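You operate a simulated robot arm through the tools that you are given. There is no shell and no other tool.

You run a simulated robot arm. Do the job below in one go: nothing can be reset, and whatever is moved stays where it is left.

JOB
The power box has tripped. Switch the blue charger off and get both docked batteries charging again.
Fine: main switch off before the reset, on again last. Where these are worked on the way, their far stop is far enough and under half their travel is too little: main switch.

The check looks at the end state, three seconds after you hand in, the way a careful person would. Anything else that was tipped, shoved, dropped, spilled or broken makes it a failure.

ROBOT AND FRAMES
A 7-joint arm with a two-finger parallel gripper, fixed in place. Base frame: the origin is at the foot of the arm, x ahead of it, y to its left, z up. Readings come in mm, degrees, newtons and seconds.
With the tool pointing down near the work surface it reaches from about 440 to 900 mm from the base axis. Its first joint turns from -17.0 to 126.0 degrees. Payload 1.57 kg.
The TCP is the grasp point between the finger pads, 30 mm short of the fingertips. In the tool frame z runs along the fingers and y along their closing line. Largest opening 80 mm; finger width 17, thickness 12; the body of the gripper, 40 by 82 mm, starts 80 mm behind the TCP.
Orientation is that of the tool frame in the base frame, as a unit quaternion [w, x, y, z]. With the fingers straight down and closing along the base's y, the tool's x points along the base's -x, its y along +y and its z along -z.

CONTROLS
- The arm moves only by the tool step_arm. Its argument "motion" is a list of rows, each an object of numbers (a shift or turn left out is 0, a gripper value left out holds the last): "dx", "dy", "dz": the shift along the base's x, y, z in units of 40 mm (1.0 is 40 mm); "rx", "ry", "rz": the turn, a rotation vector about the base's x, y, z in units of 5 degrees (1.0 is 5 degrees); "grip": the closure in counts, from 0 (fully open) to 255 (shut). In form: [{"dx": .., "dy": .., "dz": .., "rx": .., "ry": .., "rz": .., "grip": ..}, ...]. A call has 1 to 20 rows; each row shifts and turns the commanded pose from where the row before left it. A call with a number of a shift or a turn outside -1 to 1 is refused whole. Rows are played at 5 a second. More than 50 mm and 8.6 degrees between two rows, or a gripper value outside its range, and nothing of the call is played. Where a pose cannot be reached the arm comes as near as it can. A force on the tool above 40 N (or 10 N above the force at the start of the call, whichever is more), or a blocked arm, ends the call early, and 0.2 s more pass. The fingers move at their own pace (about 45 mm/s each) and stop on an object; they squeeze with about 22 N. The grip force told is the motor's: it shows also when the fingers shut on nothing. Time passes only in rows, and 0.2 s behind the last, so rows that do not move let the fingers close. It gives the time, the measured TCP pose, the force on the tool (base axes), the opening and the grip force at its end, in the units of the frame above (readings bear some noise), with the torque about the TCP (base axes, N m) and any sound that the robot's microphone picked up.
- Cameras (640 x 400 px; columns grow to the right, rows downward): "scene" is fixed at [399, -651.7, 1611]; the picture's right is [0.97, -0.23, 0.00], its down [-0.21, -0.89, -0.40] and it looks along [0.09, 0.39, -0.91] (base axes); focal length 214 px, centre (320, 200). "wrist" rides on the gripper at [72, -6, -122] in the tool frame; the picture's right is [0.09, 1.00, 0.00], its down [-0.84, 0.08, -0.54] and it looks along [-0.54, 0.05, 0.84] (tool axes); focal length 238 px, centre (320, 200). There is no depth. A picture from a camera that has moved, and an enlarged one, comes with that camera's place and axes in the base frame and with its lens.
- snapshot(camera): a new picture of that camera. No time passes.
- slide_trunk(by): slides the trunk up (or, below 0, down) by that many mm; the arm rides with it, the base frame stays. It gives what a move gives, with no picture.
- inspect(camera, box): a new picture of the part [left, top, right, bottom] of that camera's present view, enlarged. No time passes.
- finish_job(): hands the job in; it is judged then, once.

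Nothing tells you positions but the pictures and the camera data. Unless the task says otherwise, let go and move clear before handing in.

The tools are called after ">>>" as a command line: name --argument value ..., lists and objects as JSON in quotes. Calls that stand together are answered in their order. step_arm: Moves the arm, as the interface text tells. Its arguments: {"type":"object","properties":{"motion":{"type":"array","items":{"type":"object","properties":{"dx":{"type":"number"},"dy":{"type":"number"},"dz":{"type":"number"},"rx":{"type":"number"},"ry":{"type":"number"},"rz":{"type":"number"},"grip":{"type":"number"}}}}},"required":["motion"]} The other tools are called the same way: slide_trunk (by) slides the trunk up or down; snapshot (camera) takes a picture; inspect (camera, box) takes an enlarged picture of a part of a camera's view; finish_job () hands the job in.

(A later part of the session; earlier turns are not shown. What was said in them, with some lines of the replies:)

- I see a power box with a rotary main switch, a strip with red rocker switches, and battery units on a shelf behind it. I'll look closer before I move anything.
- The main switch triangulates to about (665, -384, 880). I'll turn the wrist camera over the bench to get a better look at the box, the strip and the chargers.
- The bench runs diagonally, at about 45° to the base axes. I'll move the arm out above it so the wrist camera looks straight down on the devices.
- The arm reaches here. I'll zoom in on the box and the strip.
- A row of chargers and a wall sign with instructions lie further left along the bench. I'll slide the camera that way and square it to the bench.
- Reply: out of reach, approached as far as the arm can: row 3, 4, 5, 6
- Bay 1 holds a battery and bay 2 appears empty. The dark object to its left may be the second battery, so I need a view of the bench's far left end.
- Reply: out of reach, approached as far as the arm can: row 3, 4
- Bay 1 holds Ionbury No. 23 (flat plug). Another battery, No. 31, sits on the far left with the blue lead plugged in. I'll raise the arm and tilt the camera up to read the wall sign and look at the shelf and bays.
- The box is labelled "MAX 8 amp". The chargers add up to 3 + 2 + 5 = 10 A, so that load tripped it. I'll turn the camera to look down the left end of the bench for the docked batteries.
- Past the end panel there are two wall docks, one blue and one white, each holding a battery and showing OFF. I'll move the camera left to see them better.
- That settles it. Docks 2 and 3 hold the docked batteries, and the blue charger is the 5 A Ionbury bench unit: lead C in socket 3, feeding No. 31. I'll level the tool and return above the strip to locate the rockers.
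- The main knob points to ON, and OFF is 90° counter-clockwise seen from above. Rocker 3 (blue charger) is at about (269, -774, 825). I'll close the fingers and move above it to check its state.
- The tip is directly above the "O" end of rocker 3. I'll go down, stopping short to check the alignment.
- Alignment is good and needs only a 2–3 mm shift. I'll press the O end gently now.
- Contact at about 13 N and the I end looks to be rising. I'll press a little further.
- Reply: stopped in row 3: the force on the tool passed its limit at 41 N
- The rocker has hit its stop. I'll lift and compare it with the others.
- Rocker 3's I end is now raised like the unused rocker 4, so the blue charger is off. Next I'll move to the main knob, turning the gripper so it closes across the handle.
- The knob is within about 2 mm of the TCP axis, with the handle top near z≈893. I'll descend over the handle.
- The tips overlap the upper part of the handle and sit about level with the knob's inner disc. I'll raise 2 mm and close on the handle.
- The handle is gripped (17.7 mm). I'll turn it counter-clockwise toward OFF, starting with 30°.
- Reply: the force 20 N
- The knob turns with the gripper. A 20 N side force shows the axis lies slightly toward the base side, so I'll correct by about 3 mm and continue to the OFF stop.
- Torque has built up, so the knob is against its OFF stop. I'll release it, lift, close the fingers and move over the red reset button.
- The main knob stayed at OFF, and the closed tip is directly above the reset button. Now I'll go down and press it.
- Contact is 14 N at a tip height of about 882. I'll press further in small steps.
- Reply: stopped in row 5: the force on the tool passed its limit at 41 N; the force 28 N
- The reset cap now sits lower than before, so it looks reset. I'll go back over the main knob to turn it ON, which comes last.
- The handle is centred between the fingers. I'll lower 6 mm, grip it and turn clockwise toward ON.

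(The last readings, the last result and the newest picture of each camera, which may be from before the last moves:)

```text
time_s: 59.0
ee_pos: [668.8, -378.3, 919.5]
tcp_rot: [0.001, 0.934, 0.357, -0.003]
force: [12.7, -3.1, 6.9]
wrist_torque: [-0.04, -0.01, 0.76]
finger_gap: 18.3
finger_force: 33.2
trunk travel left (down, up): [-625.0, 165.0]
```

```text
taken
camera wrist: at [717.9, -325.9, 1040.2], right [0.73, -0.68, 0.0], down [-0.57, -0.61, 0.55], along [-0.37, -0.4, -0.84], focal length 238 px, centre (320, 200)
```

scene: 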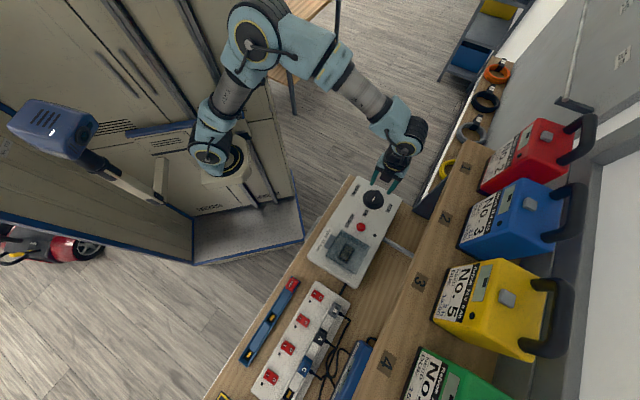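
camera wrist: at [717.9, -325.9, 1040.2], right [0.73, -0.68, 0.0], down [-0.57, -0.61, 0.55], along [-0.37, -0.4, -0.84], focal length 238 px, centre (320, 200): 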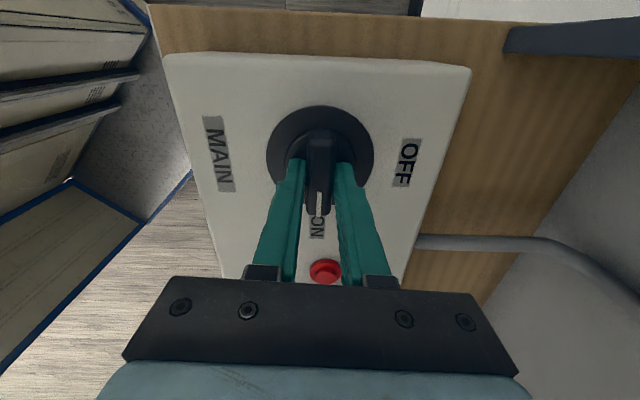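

The knob is at the ON stop. I'll release it, lift, and check the indicator lights and displays.

>>> step_arm --motion '[{"rz": 0.6}, {"grip": 96}, {}, {}, {"dz": 0.6}, {"dz": 0.8}, {"dz": 0.8}, {"dz": 0.8}, {"dz": 0.8}, {}]'

>>> snapshot --camera "wrist"

>>> inspect --camera "scene" --box '[240, 180, 420, 390]'

```text
time_s: 61.2
ee_pos: [666.7, -376.7, 1071.0]
tcp_rot: [0.002, 0.924, 0.382, -0.003]
force: [-0.5, 0.3, -0.9]
wrist_torque: [0.0, -0.02, 0.0]
finger_gap: 50.0
finger_force: 0.1
trunk travel left (down, up): [-625.0, 165.0]
```

```text
taken
camera wrist: at [714.1, -322.1, 1192.2], right [0.77, -0.64, 0.0], down [-0.53, -0.64, 0.55], along [-0.35, -0.42, -0.84], focal length 238 px, centre (320, 200)
```

wrist: 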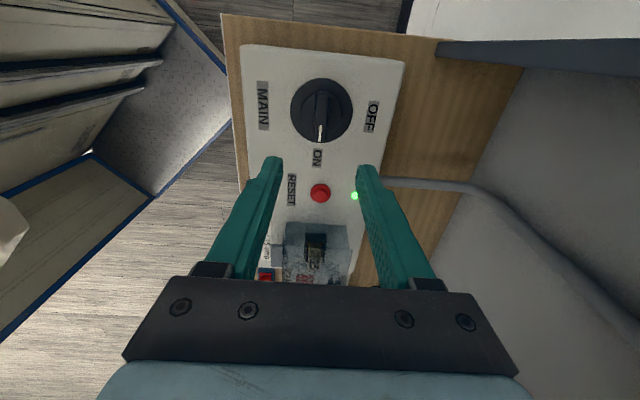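

```text
1.90 times, centred on (330, 285) of scene
camera zoom: at [399.0, -651.7, 1611.0], right [0.97, -0.23, 0.0], down [-0.21, -0.89, -0.4], along [0.09, 0.39, -0.91], focal length 408 px, centre (301, 38)
```

zoom: 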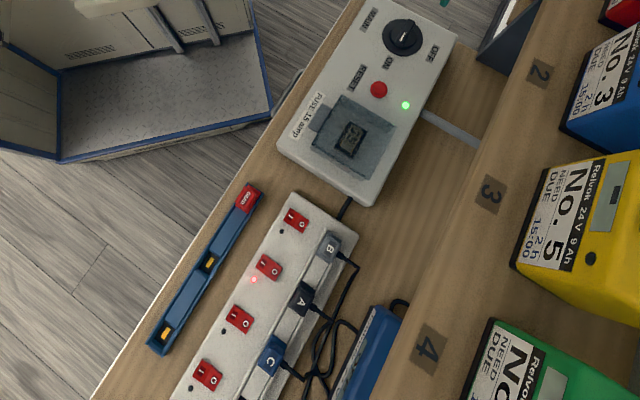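

The box's green light is on, and only socket 2's light shows on the strip, so socket 3 is off. I'll move back to view the charger displays and the docks.

>>> step_arm --motion '[{"dz": 1}, {"dz": 1}, {"dz": 1}]'

>>> step_arm --motion '[{"dx": -1, "dy": -0.36}, {"dx": -1, "dy": -0.36}, {"dx": -1, "dy": -0.36}, {"dx": -1, "dy": -0.36}, {"dx": -1, "dy": -0.36}, {"dx": -1, "dy": -0.36}, {"dx": -1, "dy": -0.36}, {"dx": -1, "dy": -0.36}, {"dx": -1, "dy": -0.36}, {"dx": -1, "dy": -0.36}, {"dx": -1, "dy": -0.36}, {"dx": -1, "dy": -0.36}, {"dx": -1, "dy": -0.36}, {"dx": -1, "dy": -0.36}, {"dx": -1, "dy": -0.36}, {"dx": -1, "dy": -0.36}, {"dx": -1, "dy": -0.36}, {"dx": -1, "dy": -0.36}, {"dx": -1, "dy": -0.36}, {"dx": -1, "dy": -0.36}]'

>>> step_arm --motion '[{"rz": 1}, {"rz": 1}, {"rz": 1}, {"rz": 1}, {"rx": -0.906, "ry": 0.423}, {"rx": -0.906, "ry": 0.423}, {"rx": -0.906, "ry": 0.423}, {"rx": -0.906, "ry": 0.423}, {"rx": -0.906, "ry": 0.423}, {"rx": -0.906, "ry": 0.423}, {"rx": -0.906, "ry": 0.423}]'

>>> snapshot --camera "wrist"

```text
time_s: 62.0
ee_pos: [669.7, -375.9, 1190.2]
tcp_rot: [0.001, 0.925, 0.381, -0.003]
force: [-0.1, 0.1, 0.2]
wrist_torque: [0.01, 0.01, 0.01]
finger_gap: 50.0
finger_force: 0.1
trunk travel left (down, up): [-625.0, 165.0]
```

```text
time_s: 66.2
ee_pos: [-133.1, -665.2, 1190.6]
tcp_rot: [0.002, 0.924, 0.383, -0.003]
force: [0.8, 1.0, 0.3]
wrist_torque: [0.01, 0.05, 0.03]
finger_gap: 50.0
finger_force: 0.1
trunk travel left (down, up): [-625.0, 165.0]
```

```text
time_s: 68.7
ee_pos: [-131.5, -665.6, 1190.4]
tcp_rot: [0.164, 0.803, 0.511, -0.258]
force: [0.4, 0.3, 0.5]
wrist_torque: [0.0, 0.0, 0.02]
finger_gap: 49.5
finger_force: 0.1
trunk travel left (down, up): [-625.0, 165.0]
```

```text
taken
camera wrist: at [-83.8, -547.2, 1248.2], right [0.93, -0.35, -0.05], down [-0.09, -0.36, 0.93], along [-0.35, -0.86, -0.37], focal length 238 px, centre (320, 200)
```

wrist: 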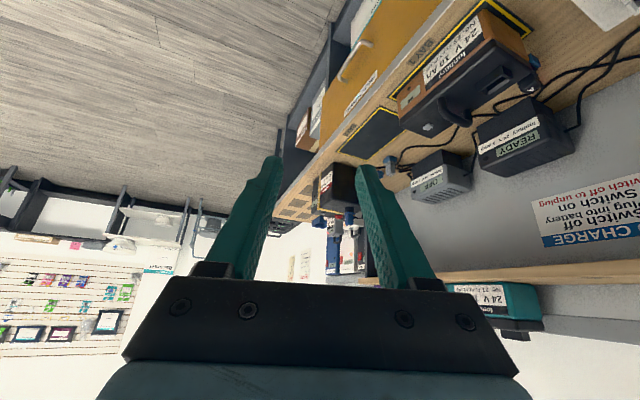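

>>> inspect --camera "wrist" --box '[315, 205, 375, 285]'

>>> inspect --camera "wrist" --box '[380, 90, 580, 220]'

```text
5.00 times, centred on (345, 245) of wrist
camera zoom: at [-83.8, -547.2, 1248.2], right [0.93, -0.35, -0.05], down [-0.09, -0.36, 0.93], along [-0.35, -0.86, -0.37], focal length 1192 px, centre (195, -25)
```

zoom: 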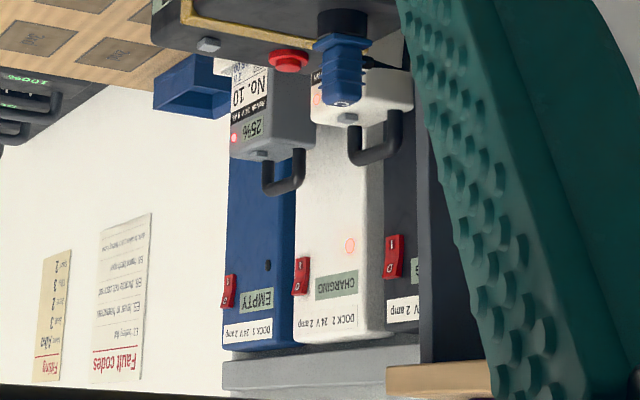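

```text
3.08 times, centred on (480, 155) of wrist
camera zoom: at [-83.8, -547.2, 1248.2], right [0.93, -0.35, -0.05], down [-0.09, -0.36, 0.93], along [-0.35, -0.86, -0.37], focal length 733 px, centre (-172, 338)
```

zoom: 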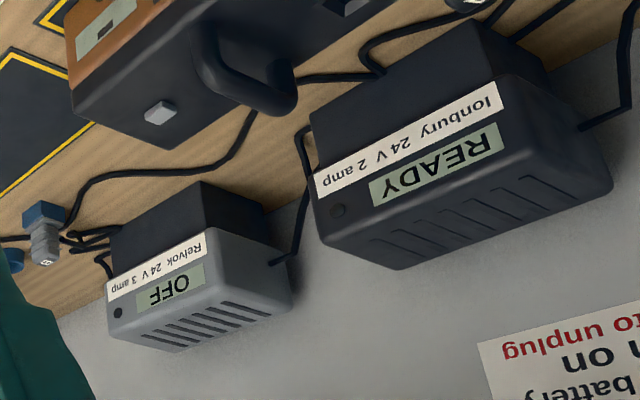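

Dock 2 shows CHARGING, the blue dock reads EMPTY and the black charger reads READY. I'll shift the view to read dock 1 and the blue charger.

>>> step_arm --motion '[{"dx": -0.8, "dy": 0.3, "grip": 0}, {"dx": -0.8, "dy": 0.3}, {"dx": -0.8, "dy": 0.3}, {"dx": -0.8, "dy": 0.3}, {}]'

>>> snapshot --camera "wrist"

>>> inspect --camera "wrist" --box '[310, 190, 400, 280]'

```text
time_s: 69.8
ee_pos: [-262.1, -615.3, 1189.9]
tcp_rot: [0.164, 0.804, 0.512, -0.256]
force: [0.8, -0.7, -0.1]
wrist_torque: [0.01, -0.01, -0.02]
finger_gap: 80.1
finger_force: 0.0
trunk travel left (down, up): [-625.0, 165.0]
```

```text
taken
camera wrist: at [-213.0, -497.8, 1247.9], right [0.93, -0.35, -0.05], down [-0.09, -0.37, 0.93], along [-0.35, -0.86, -0.37], focal length 238 px, centre (320, 200)
```

wrist: 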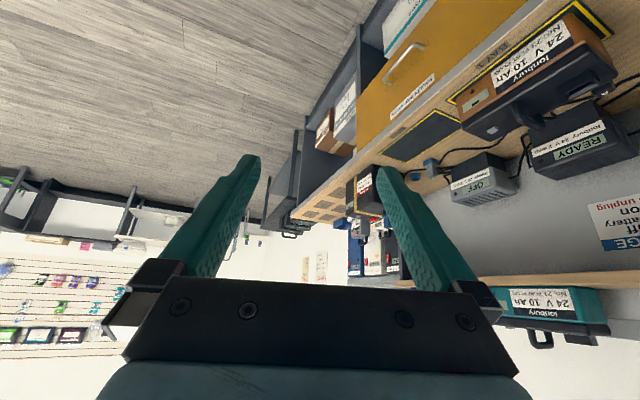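

```text
4.44 times, centred on (355, 235) of wrist
camera zoom: at [-213.0, -497.8, 1247.9], right [0.93, -0.35, -0.05], down [-0.09, -0.37, 0.93], along [-0.35, -0.86, -0.37], focal length 1059 px, centre (164, 44)
```

zoom: 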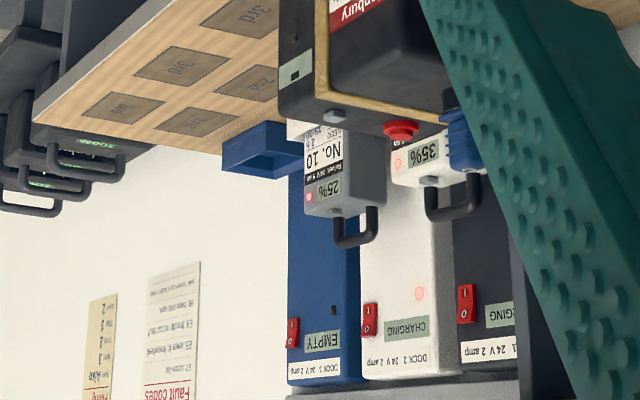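

Docks 1 and 2 both read CHARGING. Last, I'll confirm the blue charger's display and check the bench state.

>>> step_arm --motion '[{"dx": 0.95, "rz": 1}, {"dx": 0.95, "rz": 1}, {"dx": 0.95, "rz": 1}, {"dx": 0.95, "rz": 1}, {"dx": 0.95, "rz": 1}, {"dx": 0.95, "rz": 1}, {"dx": 0.95, "rz": 1}, {"dx": 0.95, "rz": 1}, {"dx": 0.95, "rz": 1}]'

>>> snapshot --camera "wrist"

>>> snapshot --camera "scene"

```text
time_s: 71.8
ee_pos: [82.5, -617.0, 1191.0]
tcp_rot: [0.25, 0.547, 0.78, -0.174]
force: [0.0, 0.1, -0.2]
wrist_torque: [0.03, -0.04, 0.01]
finger_gap: 80.1
finger_force: 0.0
trunk travel left (down, up): [-625.0, 165.0]
```

```text
taken
camera wrist: at [30.5, -499.7, 1248.4], right [0.91, 0.41, -0.05], down [0.2, -0.32, 0.93], along [0.36, -0.85, -0.37], focal length 238 px, centre (320, 200)
```

wrist: 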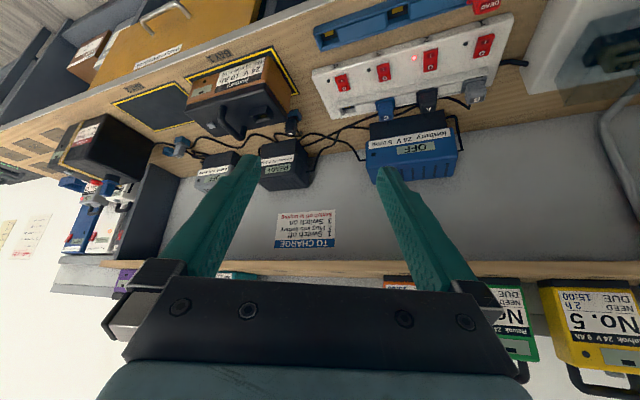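

```text
taken
```

scene: 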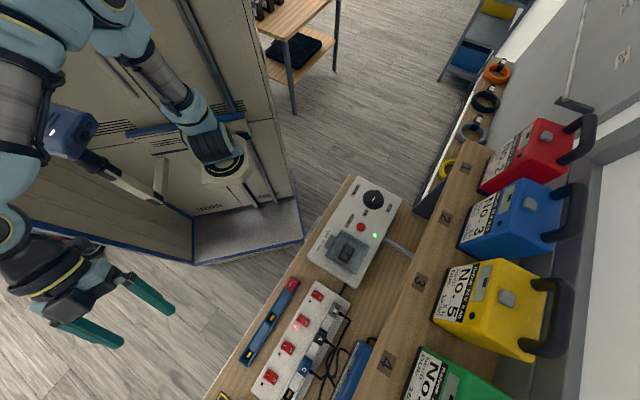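

The blue charger reads OFF with power restored. The main switch is ON with a green light, both docked batteries are charging, and nothing else was disturbed. The arm is clear, so I'll hand in.

>>> finish_job

```text
The job is handed in.
```

The blue charger is off and both docked batteries are charging again; I've handed the job in.

- **Cause:** the power box is marked "MAX 8 amp". The blue Ionbury charger (5 A) plus docks 1 and 2 (2 A each) come to 9 A, enough to trip it.
- **What I did:** I pressed rocker 3 on the strip to O, then turned the main switch to its OFF stop. I pressed reset, then turned the main switch back to its ON stop last.
- **End state:** the power box's green light is on and the blue charger's display reads OFF. Docks 1 and 2 both read CHARGING, with their batteries at 25% and 35%.

There is also a blue dock (dock 3). I took "the blue charger" to be the Ionbury unit on the bench. Dock 3 reads EMPTY and I left it alone.

With the blue charger off, battery No. 31, which has the blue lead plugged into it, is not charging.
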